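You operate a simulated robot arm through the tools that you are given. There is no shell and no other tool. Be economical: measure what you need, move in short steps, check, and stop when the job is done.

The job below is to be done with a simulated two-armed robot. You get a single attempt, and the scene is never put back.

## Task
Wipe up the spill on the top of the service bench with the yellow cloth and put it back.

It is judged by the outcome, as a careful person would: the job done as asked, and still so three seconds after it is handed in. It fails if anything else is knocked over, pushed out of place, dropped, spilled or broken. Flat cloth is picked up by pressing the open fingertips on it (5 to 10 N) and closing them slowly along it; thin cloth reads only 2 to 8 mm in the jaws.

## Robot
Two 7-joint arms with two-finger grippers on one trunk, on a base that drives. Base frame: it is fixed to the floor where the robot stands at the start and does not move with it; the origin is under the middle of the robot, x ahead of it, y to its left, z up; the surface under the hand at the start is at about z = 900. Readings come in mm, degrees, newtons and seconds.
The left shoulder is at the start at [60, 123, 945], the right one opposite. With the tool pointing down near the work surface each hand reaches from about 340 to 800 mm from the robot's upright axis, wherever it stands, measured 20 degrees to its own side. Payload 1.47 kg a hand.
The tool frame of a hand sits at the grasp point between the pads (the TCP): z along the fingers, y along the line on which they close. The tips reach 16 mm beyond it. Largest opening 87 mm; the body of the gripper starts 55 mm behind the TCP.
Orientation is told as [roll, pitch, yaw] about the base's x, y, z axes, in that order, counted from this pose: with the fingers straight down and closing along the base's y, the tool's x points along the base's -x, its y along +y and its z along -z.

## Interface
- The arms move only by the tool drive_tool. It takes "left_series", "right_series" or both (then of equal length, played together; a hand with none holds still); each is a list of rows, each an object (a shift or turn left out is 0, a gripper value left out holds the last) with "dp": the shift along the tool's x, y, z in cm, a list of three; "dr": the turn, a rotation vector about the tool's x, y, z in degrees, a list of three; "jaw": the finger opening in cm, from 0 to 8.7. In form: [{"dp": [tx, ty, tz], "dr": [wx, wy, wz], "jaw": jaw}, ...]. A call has 1 to 10 rows; each row shifts and turns the commanded pose from where the row before left it, along the tool's axes as they then stand. A row lasts 0.2 s, in which the tool goes at most 50 mm and 8.6 degrees; a call with a longer step from one row to the next is refused whole, and so is a gripper value outside its range. A pose out of reach is approached as far as the arm can. The call stops where the force on the tool passes 40 N (or 10 N more than at its start, if that is more) or the arm is blocked; 0.2 s more then pass. The fingers move at their own pace (about 153 mm/s each) and stop on an object; they squeeze with about 28 N. The grip force told is the motor's: it shows also when the fingers shut on nothing. Time passes only in rows, and 0.2 s behind the last, so rows that do not move let the fingers close. It gives the time, the measured TCP pose, the force on the tool (base axes), the opening and the grip force at its end, in the units of the frame above (readings bear some noise), with the torque about the TCP (base axes, N m) and any sound that the robot's microphone picked up.
- Cameras (640 x 400 px; columns grow to the right, rows downward): "scene" is now at [96.3, 25.9, 1532.4]; the picture's right is [0.27, -0.96, 0.00], its down [-0.44, -0.12, -0.89] and it looks along [0.86, 0.24, -0.45] (base axes); focal length 257 px, centre (320, 200). "left" rides on the left gripper at [73, -12, -90] in its tool frame; the picture's right is [0.16, 0.99, 0.00], its down [-0.72, 0.12, -0.68] and it looks along [-0.67, 0.11, 0.73] (tool axes); focal length 247 px, centre (320, 200). "right" rides on the right gripper at [73, 12, -90] in its tool frame; the picture's right is [-0.16, 0.99, 0.00], its down [-0.72, -0.12, -0.68] and it looks along [-0.67, -0.11, 0.73] (tool axes); focal length 247 px, centre (320, 200). There is no depth. A picture from a camera that has moved, and an enlarged one, comes with that camera's place and axes in the base frame and with its lens.
- camera(camera): a new picture of that camera. No time passes.
- raise_lower(by): slides the trunk up (or, below 0, down) by that many mm; the arms and the scene camera ride with it, the base frame stays. It gives what a move gives, with no picture.
- steer(legs): drives the robot by 1 to 6 legs, each [ahead, left, turn to the left] in mm, mm and degrees, along the robot's own axes; the way and the turn of a leg run together, so that a leg with both is an arc; at most 1500 mm and 180 degrees a leg. The arms and the cameras ride along, it lands a little off, and it stops where it bumps. It gives what a move gives.
- turn_head(pan, tilt): turns the head with the scene camera to pan (to the left, within 120 degrees either way) and tilt (down, from -29 to 69), counted from straight ahead of the robot. It gives what a move gives.
- inspect(camera, box): a new picture of the part [left, top, right, bottom] of that camera's present view, enlarged. No time passes.
- job_done(): hands the job in; it is judged then, once.

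Work in short steps. Places have to be worked out from the pictures, the camera data and where the tool is seen: move nearer, look again, correct. Check each grasp and each placing, and mend what went wrong. You have 120 turns and 108 pictures in all, those below and enlarged ones among them. Open the grippers and draw the arms clear of the work before you hand the job in, unless the task says otherwise; then end with one line.

The tools are called after ">>>" as a command line: name --argument value ..., lists and objects as JSON in quotes. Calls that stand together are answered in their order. drive_tool: Moves the arms, as the interface text tells. Its arguments: {"type":"object","properties":{"left_series":{"type":"array","items":{"type":"object","properties":{"dp":{"type":"array","items":{"type":"number"}},"dr":{"type":"array","items":{"type":"number"}},"jaw":{"type":"number"}}}},"right_series":{"type":"array","items":{"type":"object","properties":{"dp":{"type":"array","items":{"type":"number"}},"dr":{"type":"array","items":{"type":"number"}},"jaw":{"type":"number"}}}}},"required":[]} The other tools are called the same way: raise_lower (by) slides the trunk up or down; steer (legs) drives the base; turn_head (pan, tilt) turns the head that bears the scene camera; camera (camera) takes a picture; inspect (camera, box) takes an enlarged picture of a part of a camera's view; job_done () hands the job in.

At the start:

```text
clock: 0.0
left_eef_pos: [607.5, 245.3, 1139.1]
left_tcp_rot: [-0.1, 0.0, 0.0]
left_wrist_force: [0.1, -0.2, 0.0]
left_torque: [0.0, -0.01, 0.0]
left_grip_width: 86.8
left_grasp_force: 0.1
right_eef_pos: [618.8, -44.4, 1151.7]
right_tcp_rot: [-0.1, 0.1, 0.0]
right_wrist_force: [0.0, -0.3, -0.5]
right_torque: [0.0, 0.03, -0.01]
right_grip_width: 87.2
right_grasp_force: 0.0
trunk travel left (down, up): [-100.0, 130.0]
robot x, y, heading: [0.1, 0.3, 0.0]
head pan, tilt: [15.5, 27.0]
```

scene: 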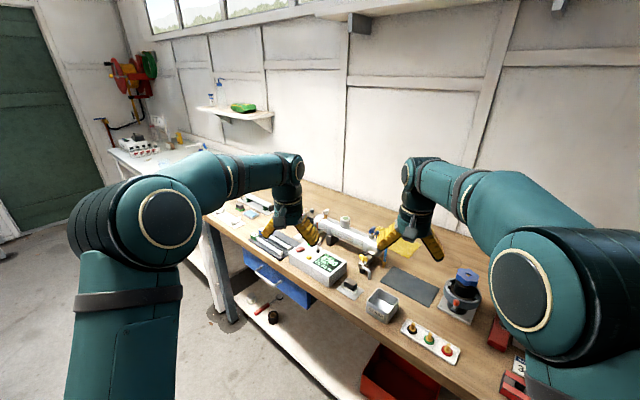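
right: 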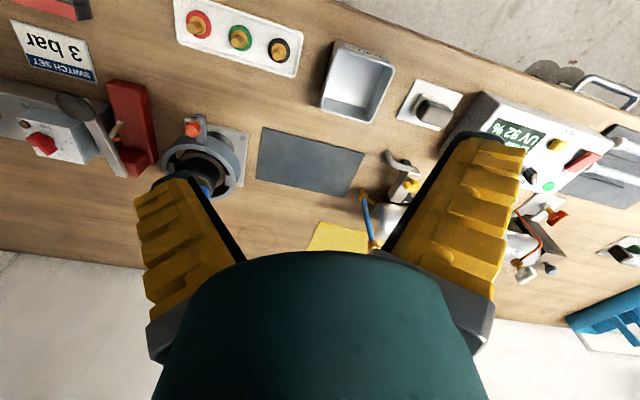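
left: 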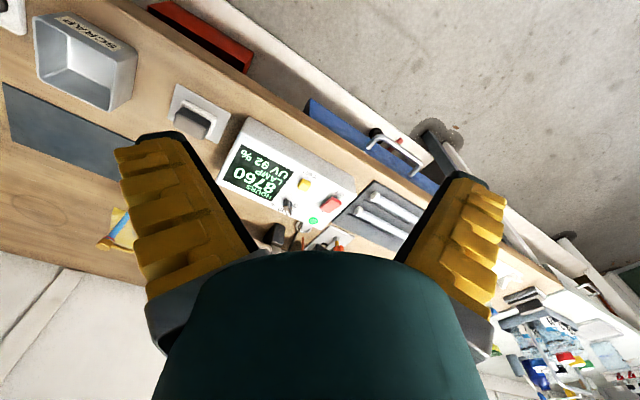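

I start by enlarging the scene view around the bench to find the cloth and the spill.

>>> inspect --camera "scene" --box '[330, 200, 530, 325]'

>>> inspect --camera "scene" --box '[200, 170, 400, 295]'

>>> inspect --camera "right" --box '[200, 120, 420, 258]'

```text
3.20 times, centred on (430, 262) of scene
camera zoom: at [96.3, 25.9, 1532.4], right [0.27, -0.96, 0.0], down [-0.44, -0.12, -0.89], along [0.86, 0.24, -0.45], focal length 821 px, centre (-32, 0)
```

zoom: 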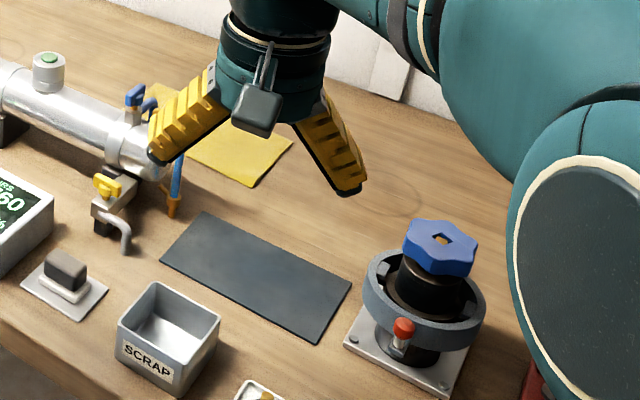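

```text
3.20 times, centred on (300, 232) of scene
camera zoom: at [96.3, 25.9, 1532.4], right [0.27, -0.96, 0.0], down [-0.44, -0.12, -0.89], along [0.86, 0.24, -0.45], focal length 821 px, centre (384, 96)
```

zoom: 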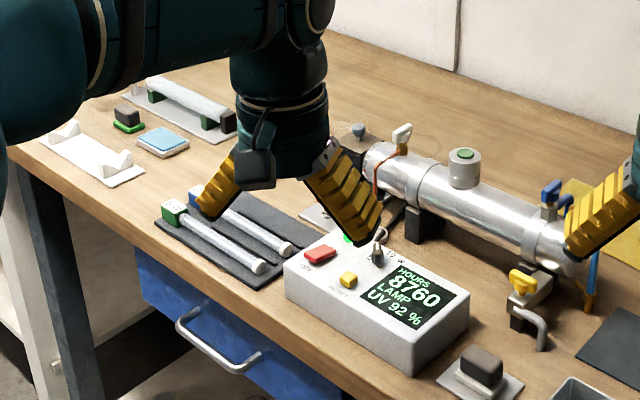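

```text
2.90 times, centred on (310, 189) of right
camera zoom: at [545.6, -34.8, 1241.8], right [0.16, 0.99, 0.0], down [0.72, -0.12, 0.68], along [0.67, -0.11, -0.73], focal length 716 px, centre (349, 232)
```

zoom: 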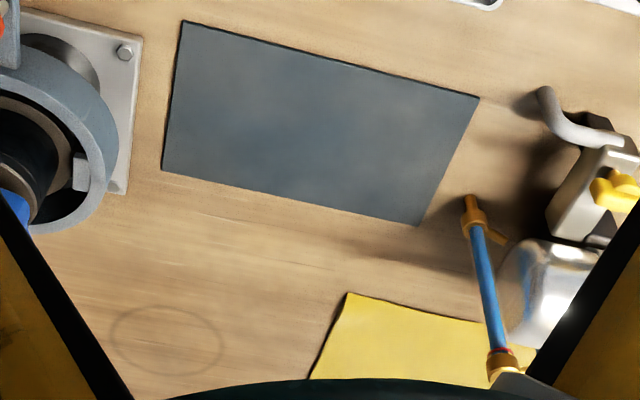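

I see the yellow cloth behind the tube and a faint ring to its right. I'll pan the head to see the rest of the bench before deciding which mark is the spill.

>>> turn_head --pan -20 --tilt 35

>>> camera --camera "scene"

>>> turn_head --pan 40 --tilt 30

>>> camera --camera "scene"

```text
clock: 1.0
left_eef_pos: [607.7, 245.1, 1139.5]
left_tcp_rot: [0.0, 0.0, 0.0]
left_wrist_force: [0.3, -0.6, -0.7]
left_torque: [0.02, -0.06, -0.01]
left_grip_width: 86.8
left_grasp_force: 0.1
right_eef_pos: [617.5, -45.6, 1151.1]
right_tcp_rot: [0.0, -0.1, -0.1]
right_wrist_force: [-0.7, -0.1, 0.1]
right_torque: [0.0, -0.02, 0.01]
right_grip_width: 87.2
right_grasp_force: 0.0
trunk travel left (down, up): [-100.0, 130.0]
robot x, y, heading: [0.8, -1.0, 0.0]
head pan, tilt: [-20.0, 35.0]
```

```text
101 pictures are left
camera scene: at [90.9, -28.6, 1519.8], right [-0.34, -0.94, 0.0], down [-0.54, 0.2, -0.82], along [0.77, -0.28, -0.57], focal length 257 px, centre (320, 200)
```

scene: 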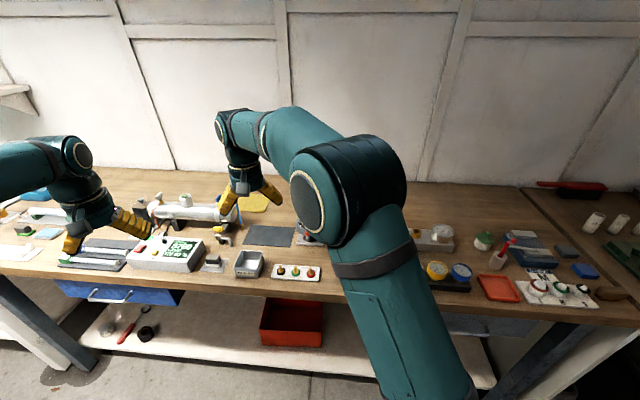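

```text
clock: 2.3
left_eef_pos: [608.1, 244.2, 1139.6]
left_tcp_rot: [-0.1, -0.1, 0.0]
left_wrist_force: [0.0, -0.2, -0.6]
left_torque: [-0.01, 0.01, -0.04]
left_grip_width: 86.8
left_grasp_force: 0.2
right_eef_pos: [616.9, -46.1, 1152.1]
right_tcp_rot: [0.0, -0.1, 0.0]
right_wrist_force: [0.2, -0.2, -0.3]
right_torque: [0.0, 0.01, -0.03]
right_grip_width: 87.2
right_grasp_force: 0.0
trunk travel left (down, up): [-100.0, 130.0]
robot x, y, heading: [-2.1, -1.6, 0.1]
head pan, tilt: [40.0, 30.0]
```

```text
100 pictures are left
camera scene: at [77.4, 59.6, 1527.6], right [0.64, -0.77, 0.0], down [-0.38, -0.32, -0.87], along [0.66, 0.56, -0.5], focal length 257 px, centre (320, 200)
```

scene: 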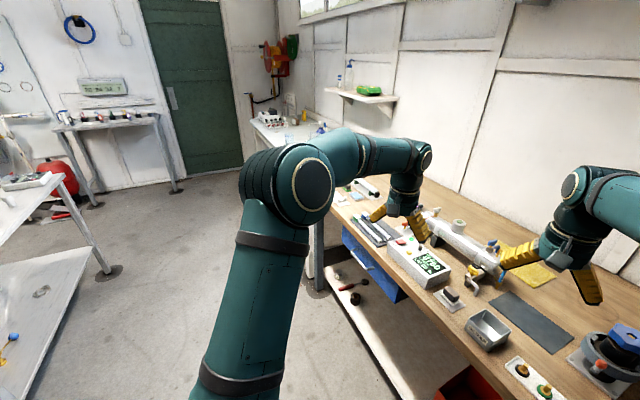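

Several objects are hidden behind the arms. I'll lift both hands and draw them back for a clearer view.

>>> drive_tool --left_series '[{"dp": [1, 2.5, -3.5]}, {"dp": [1, 2.5, -3.5]}, {"dp": [1, 2.5, -3.5]}, {"dp": [1, 2.5, -3.5]}]' --right_series '[{"dp": [1, -3, -3.5]}, {"dp": [1, -3, -3.5]}, {"dp": [1, -3, -3.5]}, {"dp": [1, -3, -3.5]}]'

>>> turn_head --pan 0 --tilt 35

>>> camera --camera "scene"

>>> camera --camera "right"

>>> camera --camera "left"

```text
clock: 3.3
left_eef_pos: [567.0, 345.9, 1281.8]
left_tcp_rot: [0.0, 0.0, 0.0]
left_wrist_force: [0.1, -0.7, -0.3]
left_torque: [-0.04, 0.0, 0.03]
left_grip_width: 87.1
left_grasp_force: 0.1
right_eef_pos: [578.6, -166.7, 1291.0]
right_tcp_rot: [-0.1, 0.0, 0.2]
right_wrist_force: [0.3, 0.5, 0.4]
right_torque: [0.01, -0.01, 0.01]
right_grip_width: 86.9
right_grasp_force: 0.1
trunk travel left (down, up): [-100.0, 130.0]
robot x, y, heading: [-3.1, -1.9, 0.0]
head pan, tilt: [40.0, 30.0]
```

```text
clock: 4.4
left_eef_pos: [569.4, 345.1, 1280.5]
left_tcp_rot: [0.0, -0.1, 0.0]
left_wrist_force: [-0.2, 0.4, 0.3]
left_torque: [0.01, 0.0, 0.06]
left_grip_width: 87.1
left_grasp_force: 0.0
right_eef_pos: [579.4, -166.7, 1291.0]
right_tcp_rot: [0.0, -0.1, 0.0]
right_wrist_force: [0.3, -0.1, -0.5]
right_torque: [0.0, 0.02, 0.01]
right_grip_width: 87.1
right_grasp_force: 0.0
trunk travel left (down, up): [-100.0, 130.0]
robot x, y, heading: [-2.7, 3.5, -0.2]
head pan, tilt: [0.0, 35.0]
```

```text
99 pictures are left
camera scene: at [96.2, 1.6, 1519.8], right [0.0, -1.0, 0.0], down [-0.57, 0.0, -0.82], along [0.82, 0.0, -0.57], focal length 257 px, centre (320, 200)
```

scene: 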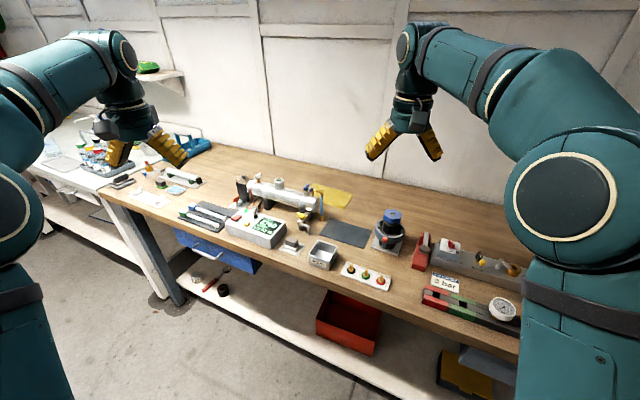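

```text
98 pictures are left
camera right: at [506.7, -155.6, 1381.1], right [0.16, 0.99, 0.0], down [0.72, -0.12, 0.68], along [0.67, -0.11, -0.73], focal length 247 px, centre (320, 200)
```

right: 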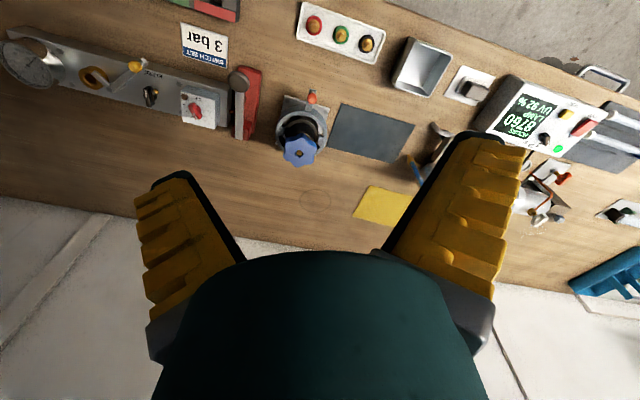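

```text
97 pictures are left
camera left: at [496.8, 335.1, 1369.2], right [-0.16, 0.99, 0.0], down [0.72, 0.12, 0.68], along [0.67, 0.11, -0.73], focal length 247 px, centre (320, 200)
```

left: 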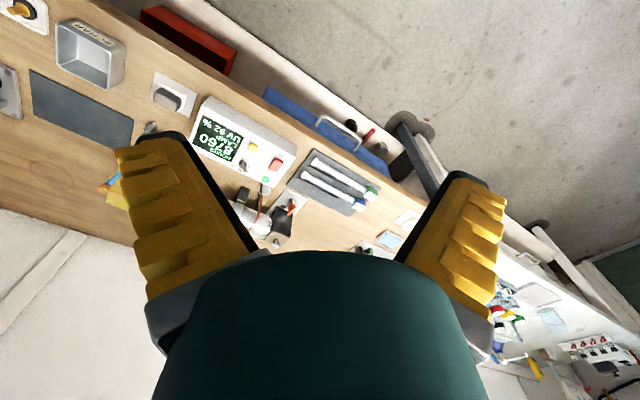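

The bench runs obliquely to me. I enlarge parts of its top to look for wet patches.

>>> inspect --camera "scene" --box '[290, 160, 450, 260]'

>>> inspect --camera "scene" --box '[170, 140, 330, 240]'

>>> inspect --camera "right" --box '[230, 120, 390, 250]'

>>> inspect --camera "scene" --box '[400, 200, 560, 300]'

```text
4.00 times, centred on (370, 210) of scene
camera zoom: at [96.2, 1.6, 1519.8], right [0.0, -1.0, 0.0], down [-0.57, 0.0, -0.82], along [0.82, 0.0, -0.57], focal length 1026 px, centre (120, 160)
```

zoom: 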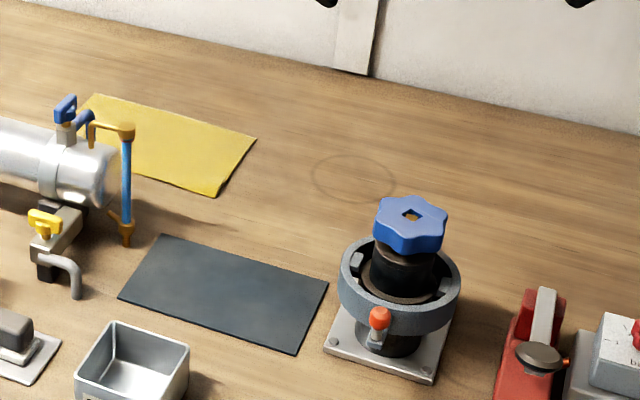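

```text
4.00 times, centred on (250, 190) of scene
camera zoom: at [96.2, 1.6, 1519.8], right [0.0, -1.0, 0.0], down [-0.57, 0.0, -0.82], along [0.82, 0.0, -0.57], focal length 1026 px, centre (600, 240)
```

zoom: 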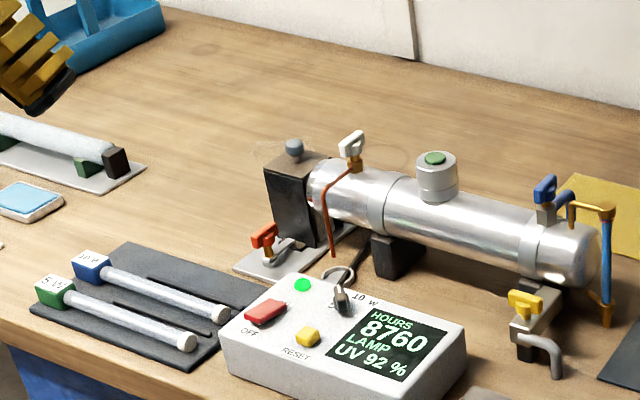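

```text
3.08 times, centred on (310, 185) of right
camera zoom: at [506.7, -155.6, 1381.1], right [0.16, 0.99, 0.0], down [0.72, -0.12, 0.68], along [0.67, -0.11, -0.73], focal length 760 px, centre (351, 246)
```

zoom: 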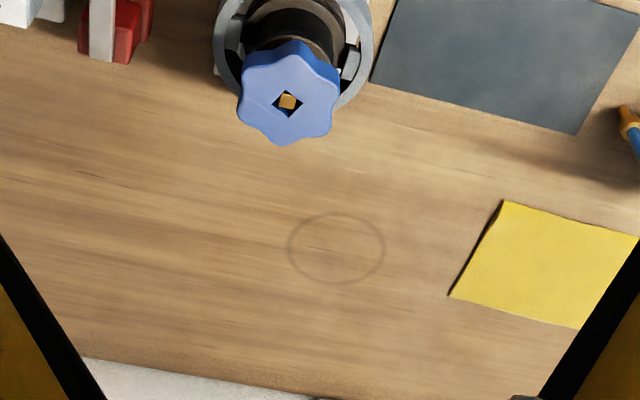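

```text
4.00 times, centred on (480, 250) of scene
camera zoom: at [96.2, 1.6, 1519.8], right [0.0, -1.0, 0.0], down [-0.57, 0.0, -0.82], along [0.82, 0.0, -0.57], focal length 1026 px, centre (-320, 0)
```

zoom: 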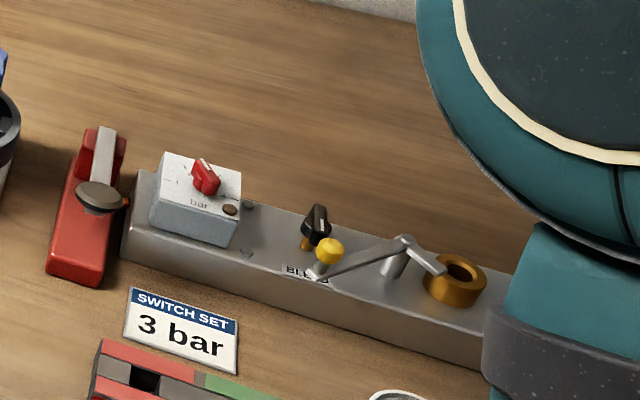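

A ring near the cloth could be only an old stain. I check the area behind the tube, and the bench's right part.

>>> inspect --camera "scene" --box '[205, 155, 305, 217]'

>>> inspect --camera "right" --box '[500, 140, 640, 260]'

>>> turn_head --pan -45 --tilt 30

>>> camera --camera "scene"

```text
6.40 times, centred on (255, 186) of scene
camera zoom: at [96.2, 1.6, 1519.8], right [0.0, -1.0, 0.0], down [-0.57, 0.0, -0.82], along [0.82, 0.0, -0.57], focal length 1642 px, centre (736, 290)
```

zoom: 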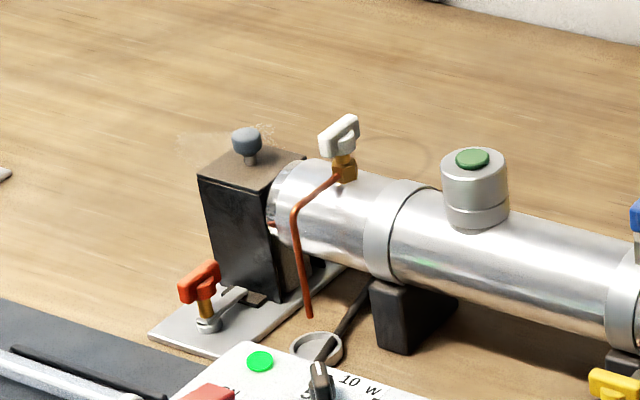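

```text
3.33 times, centred on (570, 200) of right
camera zoom: at [506.7, -155.6, 1381.1], right [0.16, 0.99, 0.0], down [0.72, -0.12, 0.68], along [0.67, -0.11, -0.73], focal length 823 px, centre (-513, 200)
```

zoom: 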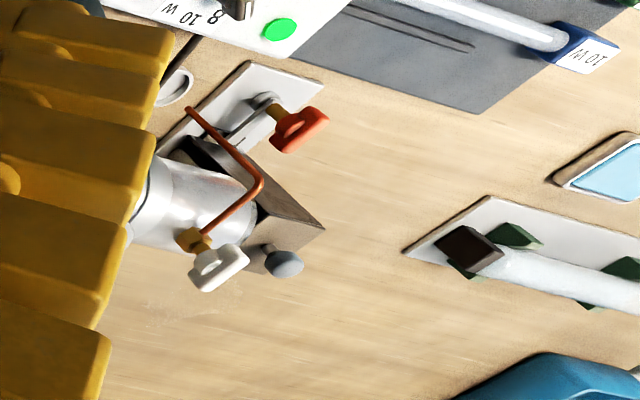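

```text
clock: 5.5
left_eef_pos: [567.5, 347.0, 1279.7]
left_tcp_rot: [0.0, 0.0, 0.0]
left_wrist_force: [0.1, -0.5, -0.4]
left_torque: [-0.01, 0.0, 0.02]
left_grip_width: 87.0
left_grasp_force: 0.1
right_eef_pos: [579.9, -167.0, 1290.8]
right_tcp_rot: [-0.1, 0.0, -0.1]
right_wrist_force: [0.5, 1.2, -0.3]
right_torque: [0.04, 0.01, 0.0]
right_grip_width: 87.1
right_grasp_force: 0.0
trunk travel left (down, up): [-100.0, 130.0]
robot x, y, heading: [3.4, 0.8, -0.1]
head pan, tilt: [-45.0, 30.0]
```

```text
90 pictures are left
camera scene: at [72.1, -62.4, 1527.6], right [-0.71, -0.71, 0.0], down [-0.35, 0.35, -0.87], along [0.61, -0.61, -0.5], focal length 257 px, centre (320, 200)
```

scene: 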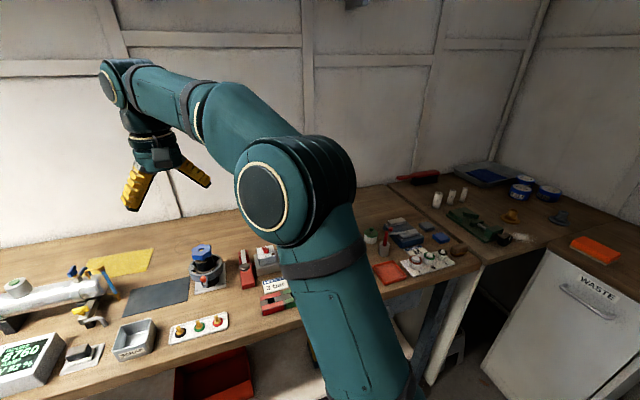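

A speckled patch shows behind the tube's black end block (about [1168, 395]). I square up to the bench (about 27° right) and drive left along it for a closer look.

>>> steer --legs '[[0, 0, -27], [50, 450, 0]]'

>>> turn_head --pan 0 --tilt 35

>>> camera --camera "scene"

>>> camera --camera "left"

```text
clock: 11.3
left_eef_pos: [911.2, 424.3, 1279.6]
left_tcp_rot: [0.0, 0.0, -26.9]
left_wrist_force: [0.6, 0.8, 1.1]
left_torque: [0.0, 0.01, -0.03]
left_grip_width: 87.0
left_grasp_force: 0.1
right_eef_pos: [686.9, -37.6, 1292.3]
right_tcp_rot: [0.0, 0.0, -26.8]
right_wrist_force: [0.7, 0.4, 0.4]
right_torque: [0.01, 0.0, 0.03]
right_grip_width: 87.1
right_grasp_force: 0.1
trunk travel left (down, up): [-100.0, 130.0]
robot x, y, heading: [245.7, 372.9, -26.7]
head pan, tilt: [-45.0, 30.0]
```

```text
clock: 12.4
left_eef_pos: [908.5, 422.6, 1280.7]
left_tcp_rot: [0.1, 0.0, -27.0]
left_wrist_force: [0.5, 0.1, 0.7]
left_torque: [-0.02, 0.04, 0.01]
left_grip_width: 86.9
left_grasp_force: 0.0
right_eef_pos: [686.5, -38.9, 1290.9]
right_tcp_rot: [0.0, 0.0, -26.8]
right_wrist_force: [0.0, -0.1, -0.1]
right_torque: [0.0, -0.03, -0.03]
right_grip_width: 87.0
right_grasp_force: 0.2
trunk travel left (down, up): [-100.0, 130.0]
robot x, y, heading: [244.5, 373.4, -27.0]
head pan, tilt: [0.0, 35.0]
```

```text
89 pictures are left
camera scene: at [331.8, 329.7, 1519.8], right [-0.45, -0.89, 0.0], down [-0.51, 0.26, -0.82], along [0.73, -0.37, -0.57], focal length 257 px, centre (320, 200)
```

scene: 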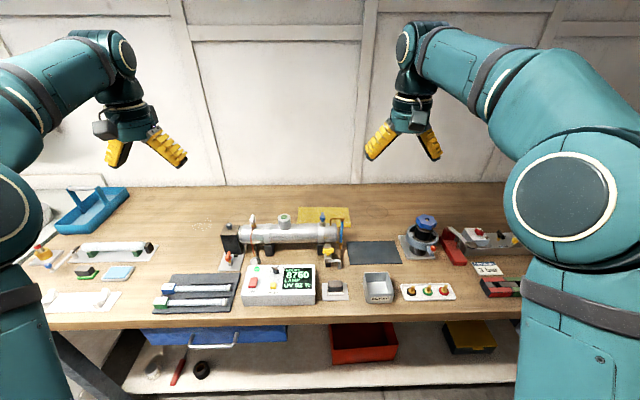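

```text
88 pictures are left
camera left: at [840.3, 447.9, 1369.4], right [0.31, 0.95, 0.0], down [0.7, -0.22, 0.68], along [0.65, -0.21, -0.73], focal length 247 px, centre (320, 200)
```

left: 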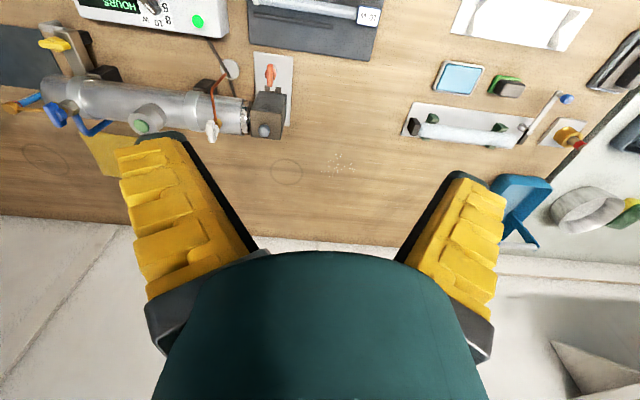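

Now squared up. The speckled patch at (340,165) of the left view is the granular spill. I enlarge it and the scene.

>>> inspect --camera "left" --box '[230, 80, 430, 220]'

>>> inspect --camera "scene" --box '[170, 180, 380, 310]'

>>> inspect --camera "scene" --box '[30, 180, 190, 310]'

```text
2.86 times, centred on (330, 150) of left
camera zoom: at [840.3, 447.9, 1369.4], right [0.31, 0.95, 0.0], down [0.7, -0.22, 0.68], along [0.65, -0.21, -0.73], focal length 706 px, centre (291, 343)
```

zoom: 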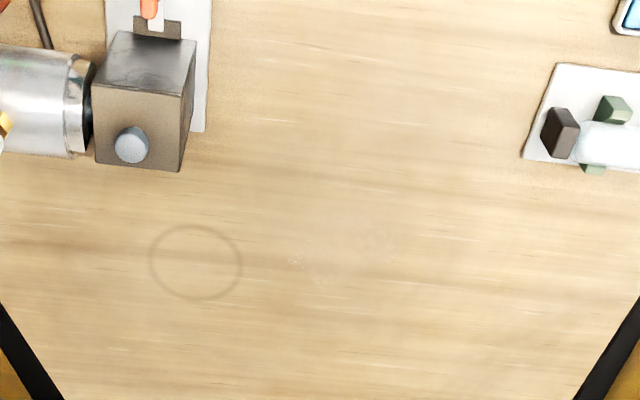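

```text
3.05 times, centred on (275, 245) of scene
camera zoom: at [331.8, 329.7, 1519.8], right [-0.45, -0.89, 0.0], down [-0.51, 0.26, -0.82], along [0.73, -0.37, -0.57], focal length 782 px, centre (457, 63)
```

zoom: 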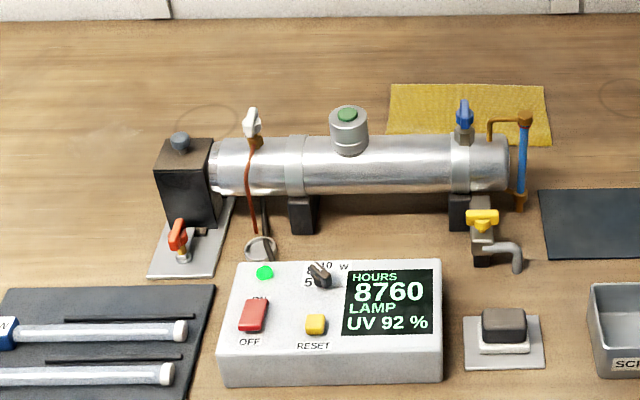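

```text
3.08 times, centred on (110, 245) of scene
camera zoom: at [331.8, 329.7, 1519.8], right [-0.45, -0.89, 0.0], down [-0.51, 0.26, -0.82], along [0.73, -0.37, -0.57], focal length 789 px, centre (966, 62)
```

zoom: 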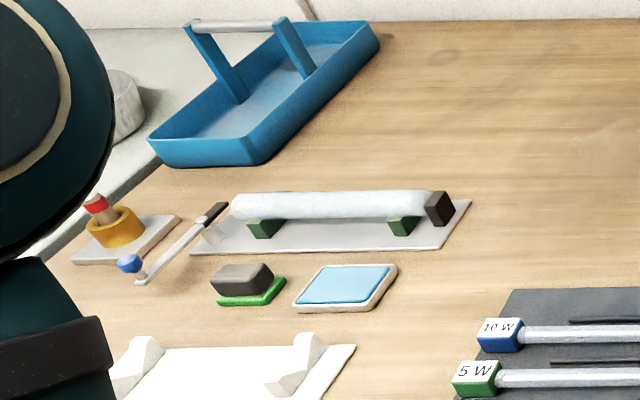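

The spill is a faint glossy patch around [1169, 388]; the cloth is about 200×125 mm, centred near [1019, -33]. I drive to a stance for the left hand on the cloth, then look at the bench clearance.

>>> steer --legs '[[50, -225, 0]]'

>>> turn_head --pan 0 --tilt 69

>>> camera --camera "scene"

>>> camera --camera "left"

```text
clock: 15.0
left_eef_pos: [849.9, 200.2, 1279.7]
left_tcp_rot: [0.1, 0.0, -26.6]
left_wrist_force: [-0.1, -0.5, -0.2]
left_torque: [0.02, 0.03, 0.02]
left_grip_width: 87.2
left_grasp_force: 0.1
right_eef_pos: [630.2, -261.3, 1291.2]
right_tcp_rot: [0.1, 0.0, -26.6]
right_wrist_force: [0.2, 0.2, 1.3]
right_torque: [-0.01, 0.0, 0.02]
right_grip_width: 87.0
right_grasp_force: 0.1
trunk travel left (down, up): [-100.0, 130.0]
robot x, y, heading: [191.4, 147.1, -26.6]
head pan, tilt: [0.0, 35.0]
```

```text
clock: 16.0
left_eef_pos: [850.9, 201.2, 1280.8]
left_tcp_rot: [0.0, 0.0, -26.7]
left_wrist_force: [0.4, 0.4, -1.2]
left_torque: [-0.01, 0.01, 0.01]
left_grip_width: 86.8
left_grasp_force: 0.1
right_eef_pos: [630.9, -261.6, 1291.5]
right_tcp_rot: [0.0, 0.0, -26.5]
right_wrist_force: [-0.3, 0.2, -0.9]
right_torque: [0.01, -0.02, 0.0]
right_grip_width: 87.0
right_grasp_force: 0.1
trunk travel left (down, up): [-100.0, 130.0]
robot x, y, heading: [187.4, 147.2, -26.6]
head pan, tilt: [0.0, 68.8]
```

```text
84 pictures are left
camera scene: at [244.5, 119.3, 1476.2], right [-0.45, -0.89, 0.0], down [-0.83, 0.42, -0.36], along [0.32, -0.16, -0.93], focal length 257 px, centre (320, 200)
```

scene: 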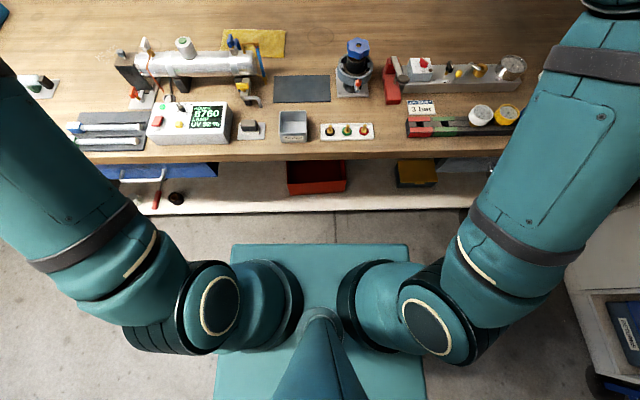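

```text
83 pictures are left
camera left: at [781.4, 224.6, 1369.5], right [0.3, 0.95, 0.0], down [0.7, -0.22, 0.68], along [0.65, -0.21, -0.73], focal length 247 px, centre (320, 200)
```

left: 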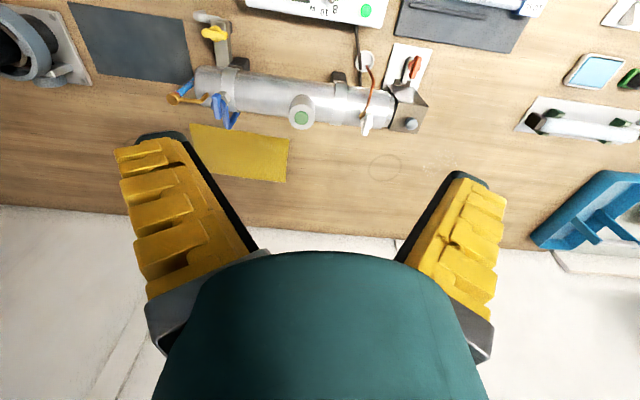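

The base has about 90 mm of room before the bench edge, and the left view confirms the cloth corners: (918,-95), (1012,86), (1120,25), (1024,-152). I drive ahead 90 mm.

>>> steer --legs '[[88, 0, 0]]'

>>> turn_head --pan 10 --tilt 40

>>> camera --camera "scene"

```text
clock: 17.1
left_eef_pos: [929.6, 161.3, 1280.6]
left_tcp_rot: [0.0, 0.1, -26.6]
left_wrist_force: [0.1, -0.6, 0.2]
left_torque: [-0.02, 0.02, 0.02]
left_grip_width: 87.0
left_grasp_force: 0.1
right_eef_pos: [709.4, -301.2, 1291.0]
right_tcp_rot: [-0.1, 0.0, -26.7]
right_wrist_force: [0.7, -0.5, -0.4]
right_torque: [0.02, 0.0, -0.02]
right_grip_width: 86.9
right_grasp_force: 0.0
trunk travel left (down, up): [-100.0, 130.0]
robot x, y, heading: [265.1, 102.8, -26.8]
head pan, tilt: [0.0, 68.8]
```

```text
clock: 18.0
left_eef_pos: [928.1, 161.5, 1281.0]
left_tcp_rot: [0.0, 0.0, -26.7]
left_wrist_force: [-0.1, 0.2, 0.2]
left_torque: [0.0, -0.01, 0.03]
left_grip_width: 87.2
left_grasp_force: 0.1
right_eef_pos: [708.6, -300.3, 1290.6]
right_tcp_rot: [0.1, -0.1, -26.7]
right_wrist_force: [-0.1, 0.1, -1.1]
right_torque: [0.03, -0.01, -0.01]
right_grip_width: 86.9
right_grasp_force: 0.0
trunk travel left (down, up): [-100.0, 130.0]
robot x, y, heading: [267.1, 110.6, -26.8]
head pan, tilt: [10.0, 40.0]
```

```text
82 pictures are left
camera scene: at [353.8, 80.8, 1512.1], right [-0.29, -0.96, 0.0], down [-0.62, 0.19, -0.77], along [0.73, -0.22, -0.64], focal length 257 px, centre (320, 200)
```

scene: 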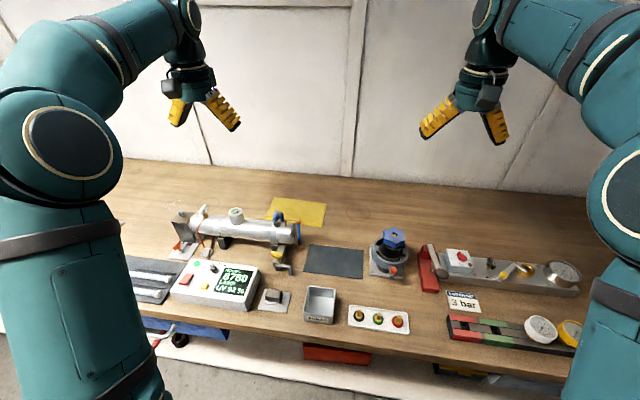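

I move the left hand above the cloth centre at z≈1120.

>>> drive_tool --left_series '[{"dp": [-2.9, -2.47, -2.67]}, {"dp": [-2.9, -2.47, 2.67]}, {"dp": [-2.9, -2.47, 2.67]}, {"dp": [-2.9, -2.47, 2.67]}, {"dp": [-2.9, -2.47, 2.67]}, {"dp": [-2.9, -2.47, 2.67]}, {"dp": [0, 0, 2.67]}, {"dp": [0, 0, 2.67]}]'

>>> camera --camera "left"

>>> camera --camera "scene"

```text
clock: 19.8
left_eef_pos: [994.4, -36.6, 1113.7]
left_tcp_rot: [0.0, -0.1, -26.6]
left_wrist_force: [0.2, -1.3, -0.7]
left_torque: [-0.01, 0.03, 0.02]
left_grip_width: 86.8
left_grasp_force: 0.0
left hand out of reach, approached as far as the arm can: row 5, 6
right_eef_pos: [708.8, -301.2, 1290.9]
right_tcp_rot: [0.1, 0.0, -26.7]
right_wrist_force: [0.3, -0.2, 0.5]
right_torque: [-0.02, 0.02, 0.02]
right_grip_width: 87.1
right_grasp_force: 0.0
trunk travel left (down, up): [-100.0, 130.0]
robot x, y, heading: [265.0, 108.4, -26.7]
head pan, tilt: [10.0, 40.0]
```

```text
81 pictures are left
camera left: at [924.0, -12.8, 1203.4], right [0.3, 0.95, 0.0], down [0.7, -0.22, 0.68], along [0.65, -0.21, -0.73], focal length 247 px, centre (320, 200)
```

left: 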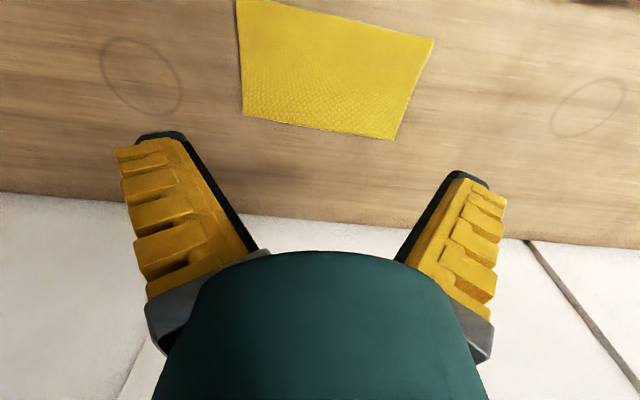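

```text
80 pictures are left
camera scene: at [354.5, 80.2, 1512.1], right [-0.29, -0.96, 0.0], down [-0.62, 0.19, -0.77], along [0.73, -0.22, -0.64], focal length 257 px, centre (320, 200)
```

scene: 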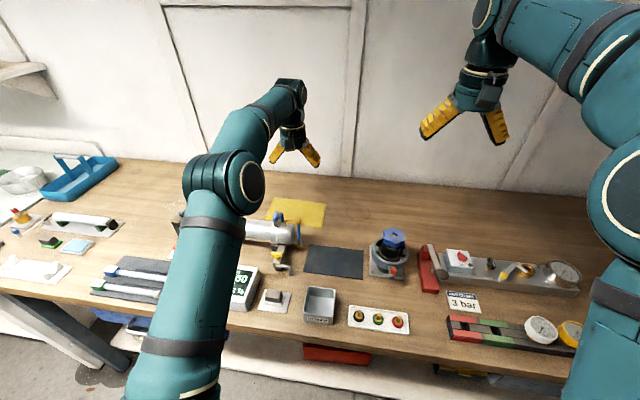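

The hand is near its reach limit; raising the trunk brings the shoulder level with the wrist and gives more reach and clearance over the tube.

>>> raise_lower --by 100

>>> drive_tool --left_series '[{"dp": [0, 0, 3]}, {"dp": [0, 0, 3]}, {"dp": [0, 0, 3]}, {"dp": [0, 0, 0]}]'

```text
clock: 21.2
left_eef_pos: [993.1, -36.5, 1214.0]
left_tcp_rot: [0.0, -0.1, -26.7]
left_wrist_force: [-0.4, 0.4, 0.6]
left_torque: [0.01, 0.01, -0.01]
left_grip_width: 87.1
left_grasp_force: 0.0
right_eef_pos: [707.2, -300.7, 1391.5]
right_tcp_rot: [0.1, 0.0, -26.7]
right_wrist_force: [0.6, -0.2, 0.0]
right_torque: [0.0, 0.0, -0.02]
right_grip_width: 87.0
right_grasp_force: 0.1
trunk travel left (down, up): [-200.0, 30.0]
robot x, y, heading: [266.1, 106.4, -26.6]
head pan, tilt: [10.0, 40.0]
```

```text
clock: 22.2
left_eef_pos: [991.8, -36.7, 1123.5]
left_tcp_rot: [0.1, 0.0, -26.8]
left_wrist_force: [-1.2, 1.0, -0.7]
left_torque: [0.0, -0.01, -0.01]
left_grip_width: 87.2
left_grasp_force: 0.0
right_eef_pos: [707.3, -300.4, 1391.0]
right_tcp_rot: [0.0, 0.0, -26.7]
right_wrist_force: [-0.8, -0.3, 0.7]
right_torque: [0.0, -0.02, 0.01]
right_grip_width: 86.8
right_grasp_force: 0.0
trunk travel left (down, up): [-200.0, 30.0]
robot x, y, heading: [265.2, 105.8, -26.8]
head pan, tilt: [10.0, 40.0]
```

Now shift 26 mm forward and descend to about z=960 above the cloth centre.

>>> drive_tool --left_series '[{"dp": [-1.3, 0.2, 3]}, {"dp": [-1.3, 0.2, 3]}, {"dp": [0, 0, 3.5]}, {"dp": [0, 0, 3.5]}, {"dp": [0, 0, 3]}, {"dp": [0, 0, 0]}]'

>>> camera --camera "left"

>>> inspect --camera "scene" --box '[180, 130, 360, 280]'

```text
clock: 23.6
left_eef_pos: [1019.3, -43.8, 964.2]
left_tcp_rot: [0.1, 0.0, -26.7]
left_wrist_force: [0.3, -0.4, -0.1]
left_torque: [0.0, 0.05, -0.02]
left_grip_width: 86.8
left_grasp_force: 0.0
right_eef_pos: [706.7, -301.0, 1391.2]
right_tcp_rot: [-0.1, 0.0, -26.7]
right_wrist_force: [0.5, -0.3, 0.2]
right_torque: [-0.01, 0.02, 0.02]
right_grip_width: 87.2
right_grasp_force: 0.1
trunk travel left (down, up): [-200.0, 30.0]
robot x, y, heading: [263.8, 108.3, -26.9]
head pan, tilt: [10.0, 40.0]
```

```text
79 pictures are left
camera left: at [949.4, -20.4, 1054.6], right [0.3, 0.95, 0.0], down [0.7, -0.22, 0.68], along [0.65, -0.21, -0.73], focal length 247 px, centre (320, 200)
```

left: 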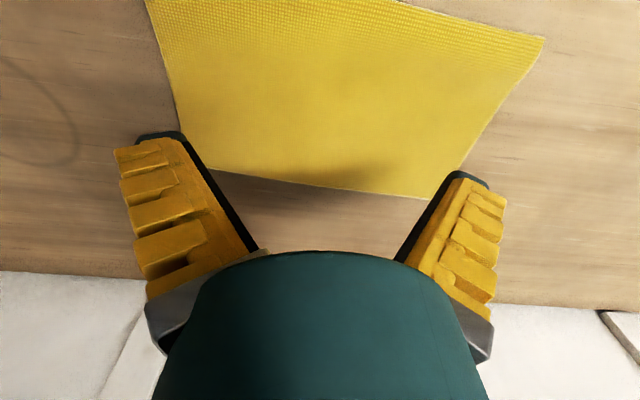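

```text
2.67 times, centred on (270, 205) of scene
camera zoom: at [353.3, 81.0, 1612.3], right [-0.29, -0.96, 0.0], down [-0.62, 0.18, -0.77], along [0.73, -0.22, -0.64], focal length 684 px, centre (453, 187)
```

zoom: 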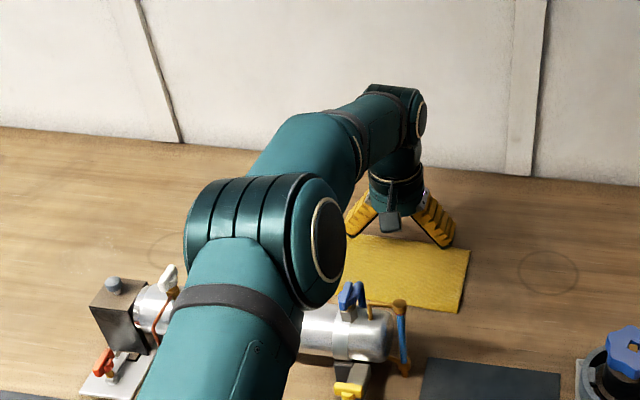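

Good clearance from the valves. I lower towards contact (tips should touch when the TCP is about 916), jaw at 5 cm.

>>> drive_tool --left_series '[{"dp": [0, 0, 1.5], "jaw": 5}, {"dp": [0, 0, 1.5]}, {"dp": [0, 0, 0.8]}, {"dp": [0, 0, 0.5]}, {"dp": [0, 0, 0]}]'

```text
clock: 24.8
left_eef_pos: [1018.4, -43.6, 922.5]
left_tcp_rot: [0.0, 0.0, -26.7]
left_wrist_force: [0.7, -0.4, 0.8]
left_torque: [0.03, 0.0, 0.0]
left_grip_width: 55.2
left_grasp_force: 4.1
right_eef_pos: [707.2, -301.1, 1391.7]
right_tcp_rot: [0.1, 0.0, -26.7]
right_wrist_force: [0.5, -0.2, -0.3]
right_torque: [0.0, 0.02, -0.01]
right_grip_width: 86.8
right_grasp_force: 0.1
trunk travel left (down, up): [-200.0, 30.0]
robot x, y, heading: [266.6, 110.3, -26.7]
head pan, tilt: [10.0, 40.0]
```

No contact yet; continue down in 3 mm steps.

>>> drive_tool --left_series '[{"dp": [0, 0, 0.3]}, {"dp": [0, 0, 0.3]}, {"dp": [0, 0, 0]}]'

```text
clock: 25.6
left_eef_pos: [1017.1, -44.2, 916.1]
left_tcp_rot: [-0.1, -0.2, -26.7]
left_wrist_force: [0.3, 0.2, 8.6]
left_torque: [0.01, 0.05, 0.0]
left_grip_width: 52.1
left_grasp_force: 9.8
right_eef_pos: [706.9, -302.3, 1392.5]
right_tcp_rot: [0.0, 0.0, -26.7]
right_wrist_force: [0.1, 0.2, -0.2]
right_torque: [0.01, 0.02, 0.02]
right_grip_width: 87.1
right_grasp_force: 0.0
trunk travel left (down, up): [-200.0, 30.0]
robot x, y, heading: [264.0, 107.6, -26.6]
head pan, tilt: [10.0, 40.0]
```

Contact at 8.6 N. I close slowly.

>>> drive_tool --left_series '[{"jaw": 4.4}, {"jaw": 3.8}, {"jaw": 3.2}, {"jaw": 2.6}, {"jaw": 2.0}, {"jaw": 1.5}, {"jaw": 1.0}, {"jaw": 0.5}, {"jaw": 0}, {"jaw": 0}]'

>>> camera --camera "left"

```text
clock: 27.8
left_eef_pos: [1017.9, -43.3, 916.2]
left_tcp_rot: [0.0, -0.1, -26.8]
left_wrist_force: [-0.8, -0.2, 6.2]
left_torque: [-0.02, 0.02, 0.0]
left_grip_width: 0.1
left_grasp_force: 27.9
right_eef_pos: [706.8, -300.9, 1391.5]
right_tcp_rot: [0.0, 0.0, -26.7]
right_wrist_force: [-0.2, 0.7, 0.0]
right_torque: [0.04, -0.02, -0.03]
right_grip_width: 87.1
right_grasp_force: 0.0
trunk travel left (down, up): [-200.0, 30.0]
robot x, y, heading: [262.9, 109.4, -26.6]
head pan, tilt: [10.0, 40.0]
```

```text
77 pictures are left
camera left: at [947.2, -20.6, 1005.8], right [0.3, 0.95, 0.0], down [0.7, -0.22, 0.68], along [0.65, -0.21, -0.73], focal length 247 px, centre (320, 200)
```

left: 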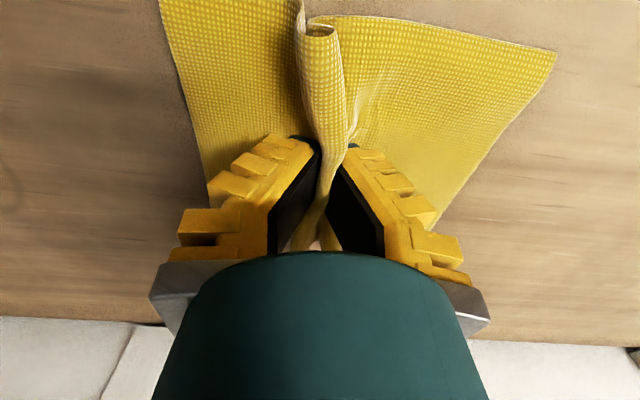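

A fold stands between the fingers, but the jaws read 0.1 mm. I lift slightly to check whether the cloth comes along.

>>> drive_tool --left_series '[{"dp": [0, 0, -1]}, {"dp": [0, 0, -2]}, {"dp": [0, 0, -2]}, {"dp": [0, 0, 0]}]'

>>> camera --camera "left"

>>> inspect --camera "scene" --box '[240, 130, 360, 230]'

```text
clock: 28.8
left_eef_pos: [1017.1, -44.5, 963.9]
left_tcp_rot: [0.0, 0.1, -26.6]
left_wrist_force: [0.8, -0.1, 1.2]
left_torque: [-0.01, -0.01, -0.01]
left_grip_width: 0.3
left_grasp_force: 21.1
right_eef_pos: [708.2, -301.1, 1391.2]
right_tcp_rot: [0.0, 0.0, -26.7]
right_wrist_force: [0.1, 0.0, 1.0]
right_torque: [0.0, 0.0, 0.01]
right_grip_width: 86.9
right_grasp_force: 0.1
trunk travel left (down, up): [-200.0, 30.0]
robot x, y, heading: [265.6, 106.1, -26.6]
head pan, tilt: [10.0, 40.0]
```

```text
76 pictures are left
camera left: at [948.0, -19.6, 1053.8], right [0.3, 0.95, 0.0], down [0.7, -0.22, 0.68], along [0.65, -0.21, -0.73], focal length 247 px, centre (320, 200)
```

left: 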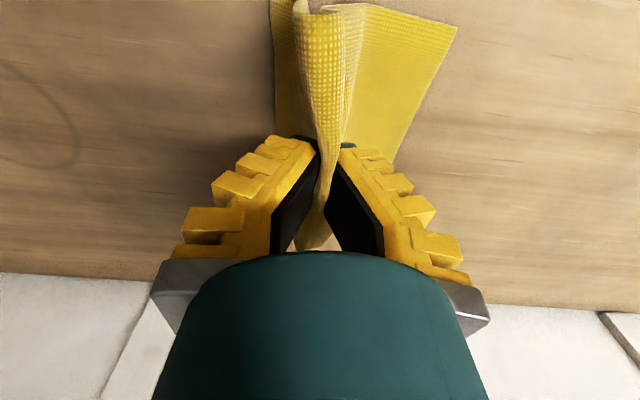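

```text
4.00 times, centred on (300, 180) of scene
camera zoom: at [353.8, 80.9, 1612.2], right [-0.29, -0.96, 0.0], down [-0.62, 0.18, -0.77], along [0.73, -0.22, -0.64], focal length 1026 px, centre (400, 280)
```

zoom: 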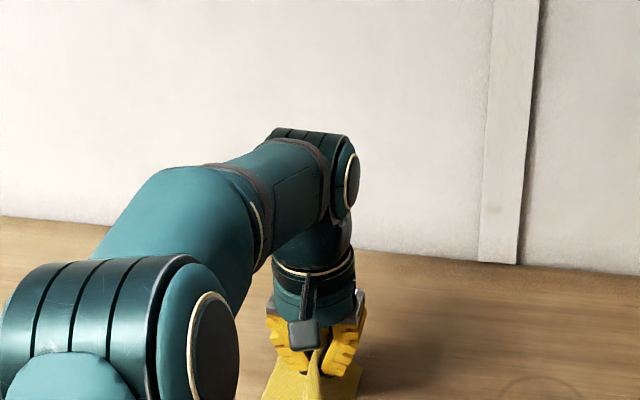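

The cloth lifts with the hand. I raise it to about z=1110 and check the hold.

>>> drive_tool --left_series '[{"dp": [0, 0, -3]}, {"dp": [0, 0, -3]}, {"dp": [0, 0, -3]}, {"dp": [0, 0, -3]}, {"dp": [0, 0, -3]}, {"dp": [0, 0, 0]}]'

>>> camera --camera "left"

>>> camera --camera "scene"

```text
clock: 30.2
left_eef_pos: [1018.7, -43.7, 1116.1]
left_tcp_rot: [0.0, 0.0, -26.7]
left_wrist_force: [1.0, 0.4, -1.0]
left_torque: [0.01, -0.02, -0.01]
left_grip_width: 0.0
left_grasp_force: 22.1
right_eef_pos: [707.7, -301.6, 1390.9]
right_tcp_rot: [-0.1, -0.1, -26.7]
right_wrist_force: [0.1, 0.3, -0.5]
right_torque: [-0.02, 0.02, -0.03]
right_grip_width: 87.0
right_grasp_force: 0.0
trunk travel left (down, up): [-200.0, 30.0]
robot x, y, heading: [266.9, 109.4, -26.8]
head pan, tilt: [10.0, 40.0]
```

```text
74 pictures are left
camera left: at [948.7, -20.0, 1205.5], right [0.3, 0.95, 0.0], down [0.7, -0.22, 0.68], along [0.65, -0.21, -0.73], focal length 247 px, centre (320, 200)
```

left: 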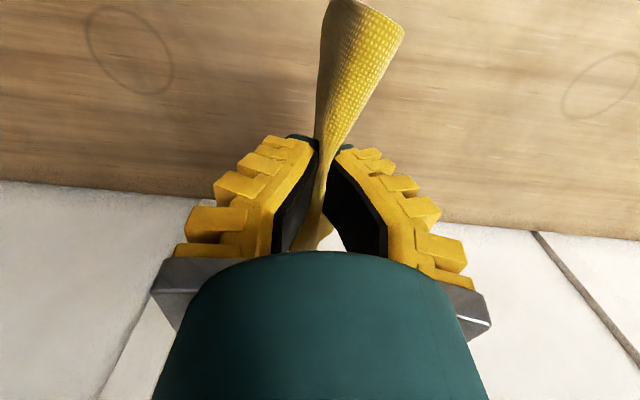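

```text
73 pictures are left
camera scene: at [354.0, 80.9, 1612.2], right [-0.29, -0.96, 0.0], down [-0.62, 0.18, -0.77], along [0.73, -0.22, -0.64], focal length 257 px, centre (320, 200)
```

scene: 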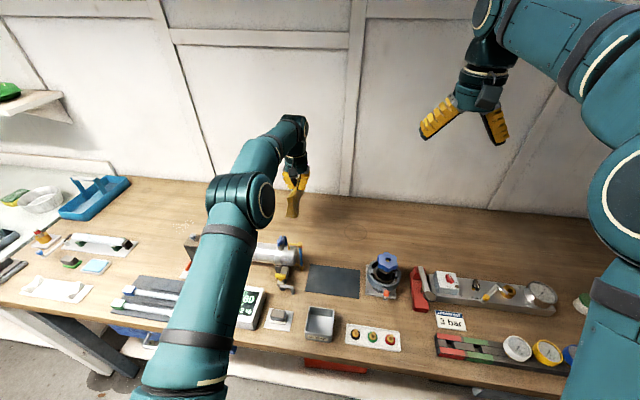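

Cloth firmly held. I drive left along the bench toward the spill, with the cloth hanging clear above.

>>> steer --legs '[[-20, 410, 0]]'

>>> camera --camera "left"

>>> camera --camera "scene"

```text
clock: 34.3
left_eef_pos: [1181.7, 332.1, 1116.4]
left_tcp_rot: [-0.1, 0.0, -26.6]
left_wrist_force: [1.0, 0.3, 0.0]
left_torque: [0.0, 0.0, 0.01]
left_grip_width: 3.6
left_grasp_force: 29.9
right_eef_pos: [873.9, 73.3, 1391.0]
right_tcp_rot: [0.0, 0.0, -26.4]
right_wrist_force: [-1.0, 0.7, -0.4]
right_torque: [-0.01, 0.03, 0.0]
right_grip_width: 87.0
right_grasp_force: 0.0
trunk travel left (down, up): [-200.0, 30.0]
robot x, y, heading: [429.1, 481.3, -26.5]
head pan, tilt: [10.0, 40.0]
```

```text
72 pictures are left
camera left: at [1113.3, 355.8, 1205.4], right [0.3, 0.95, 0.0], down [0.7, -0.22, 0.68], along [0.65, -0.2, -0.73], focal length 247 px, centre (320, 200)
```

left: 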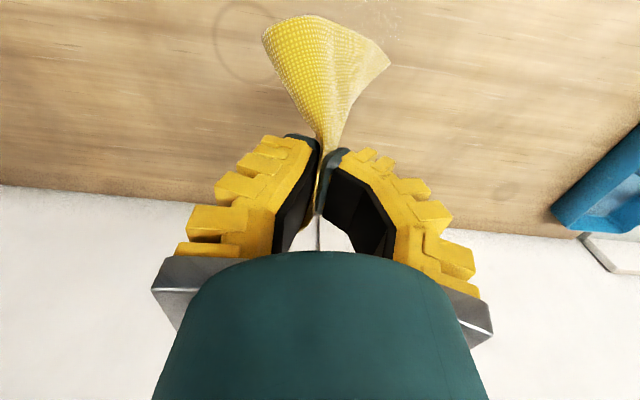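

```text
71 pictures are left
camera scene: at [518.2, 454.5, 1612.2], right [-0.28, -0.96, 0.0], down [-0.62, 0.18, -0.77], along [0.73, -0.22, -0.64], focal length 257 px, centre (320, 200)
```

scene: 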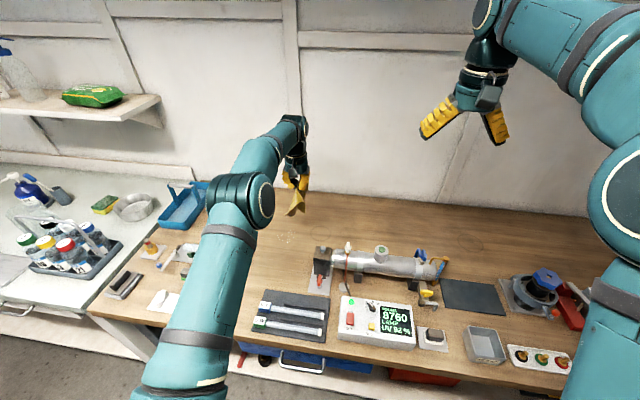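

I enlarge the spill area in both views to locate and size it.

>>> inspect --camera "scene" --box '[240, 180, 340, 260]'

>>> inspect --camera "left" --box '[340, 0, 460, 80]'

```text
5.00 times, centred on (290, 220) of scene
camera zoom: at [518.2, 454.5, 1612.2], right [-0.28, -0.96, 0.0], down [-0.62, 0.18, -0.77], along [0.73, -0.22, -0.64], focal length 1283 px, centre (470, 100)
```

zoom: 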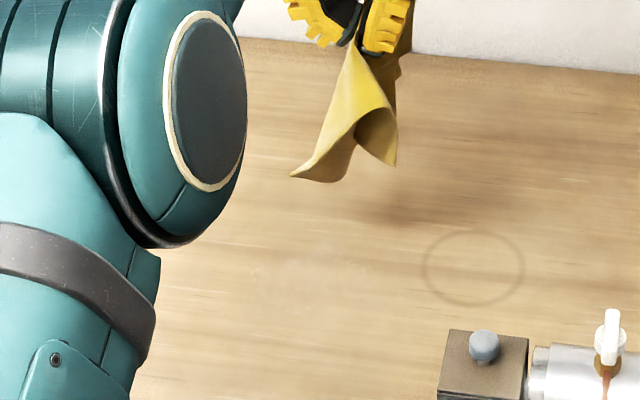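

```text
5.00 times, centred on (400, 40) of left
camera zoom: at [1113.3, 355.8, 1205.4], right [0.3, 0.95, 0.0], down [0.7, -0.22, 0.68], along [0.65, -0.2, -0.73], focal length 1235 px, centre (-80, 1000)
```

zoom: 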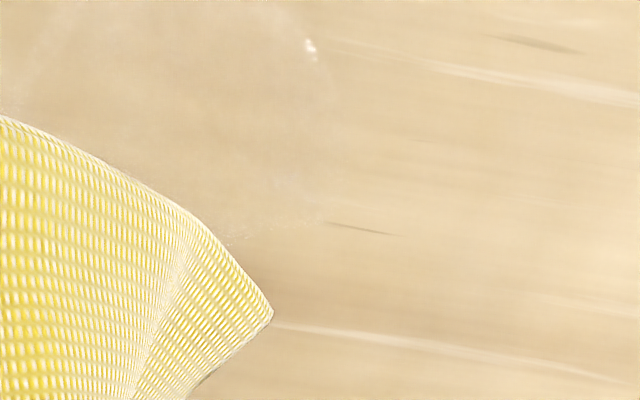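

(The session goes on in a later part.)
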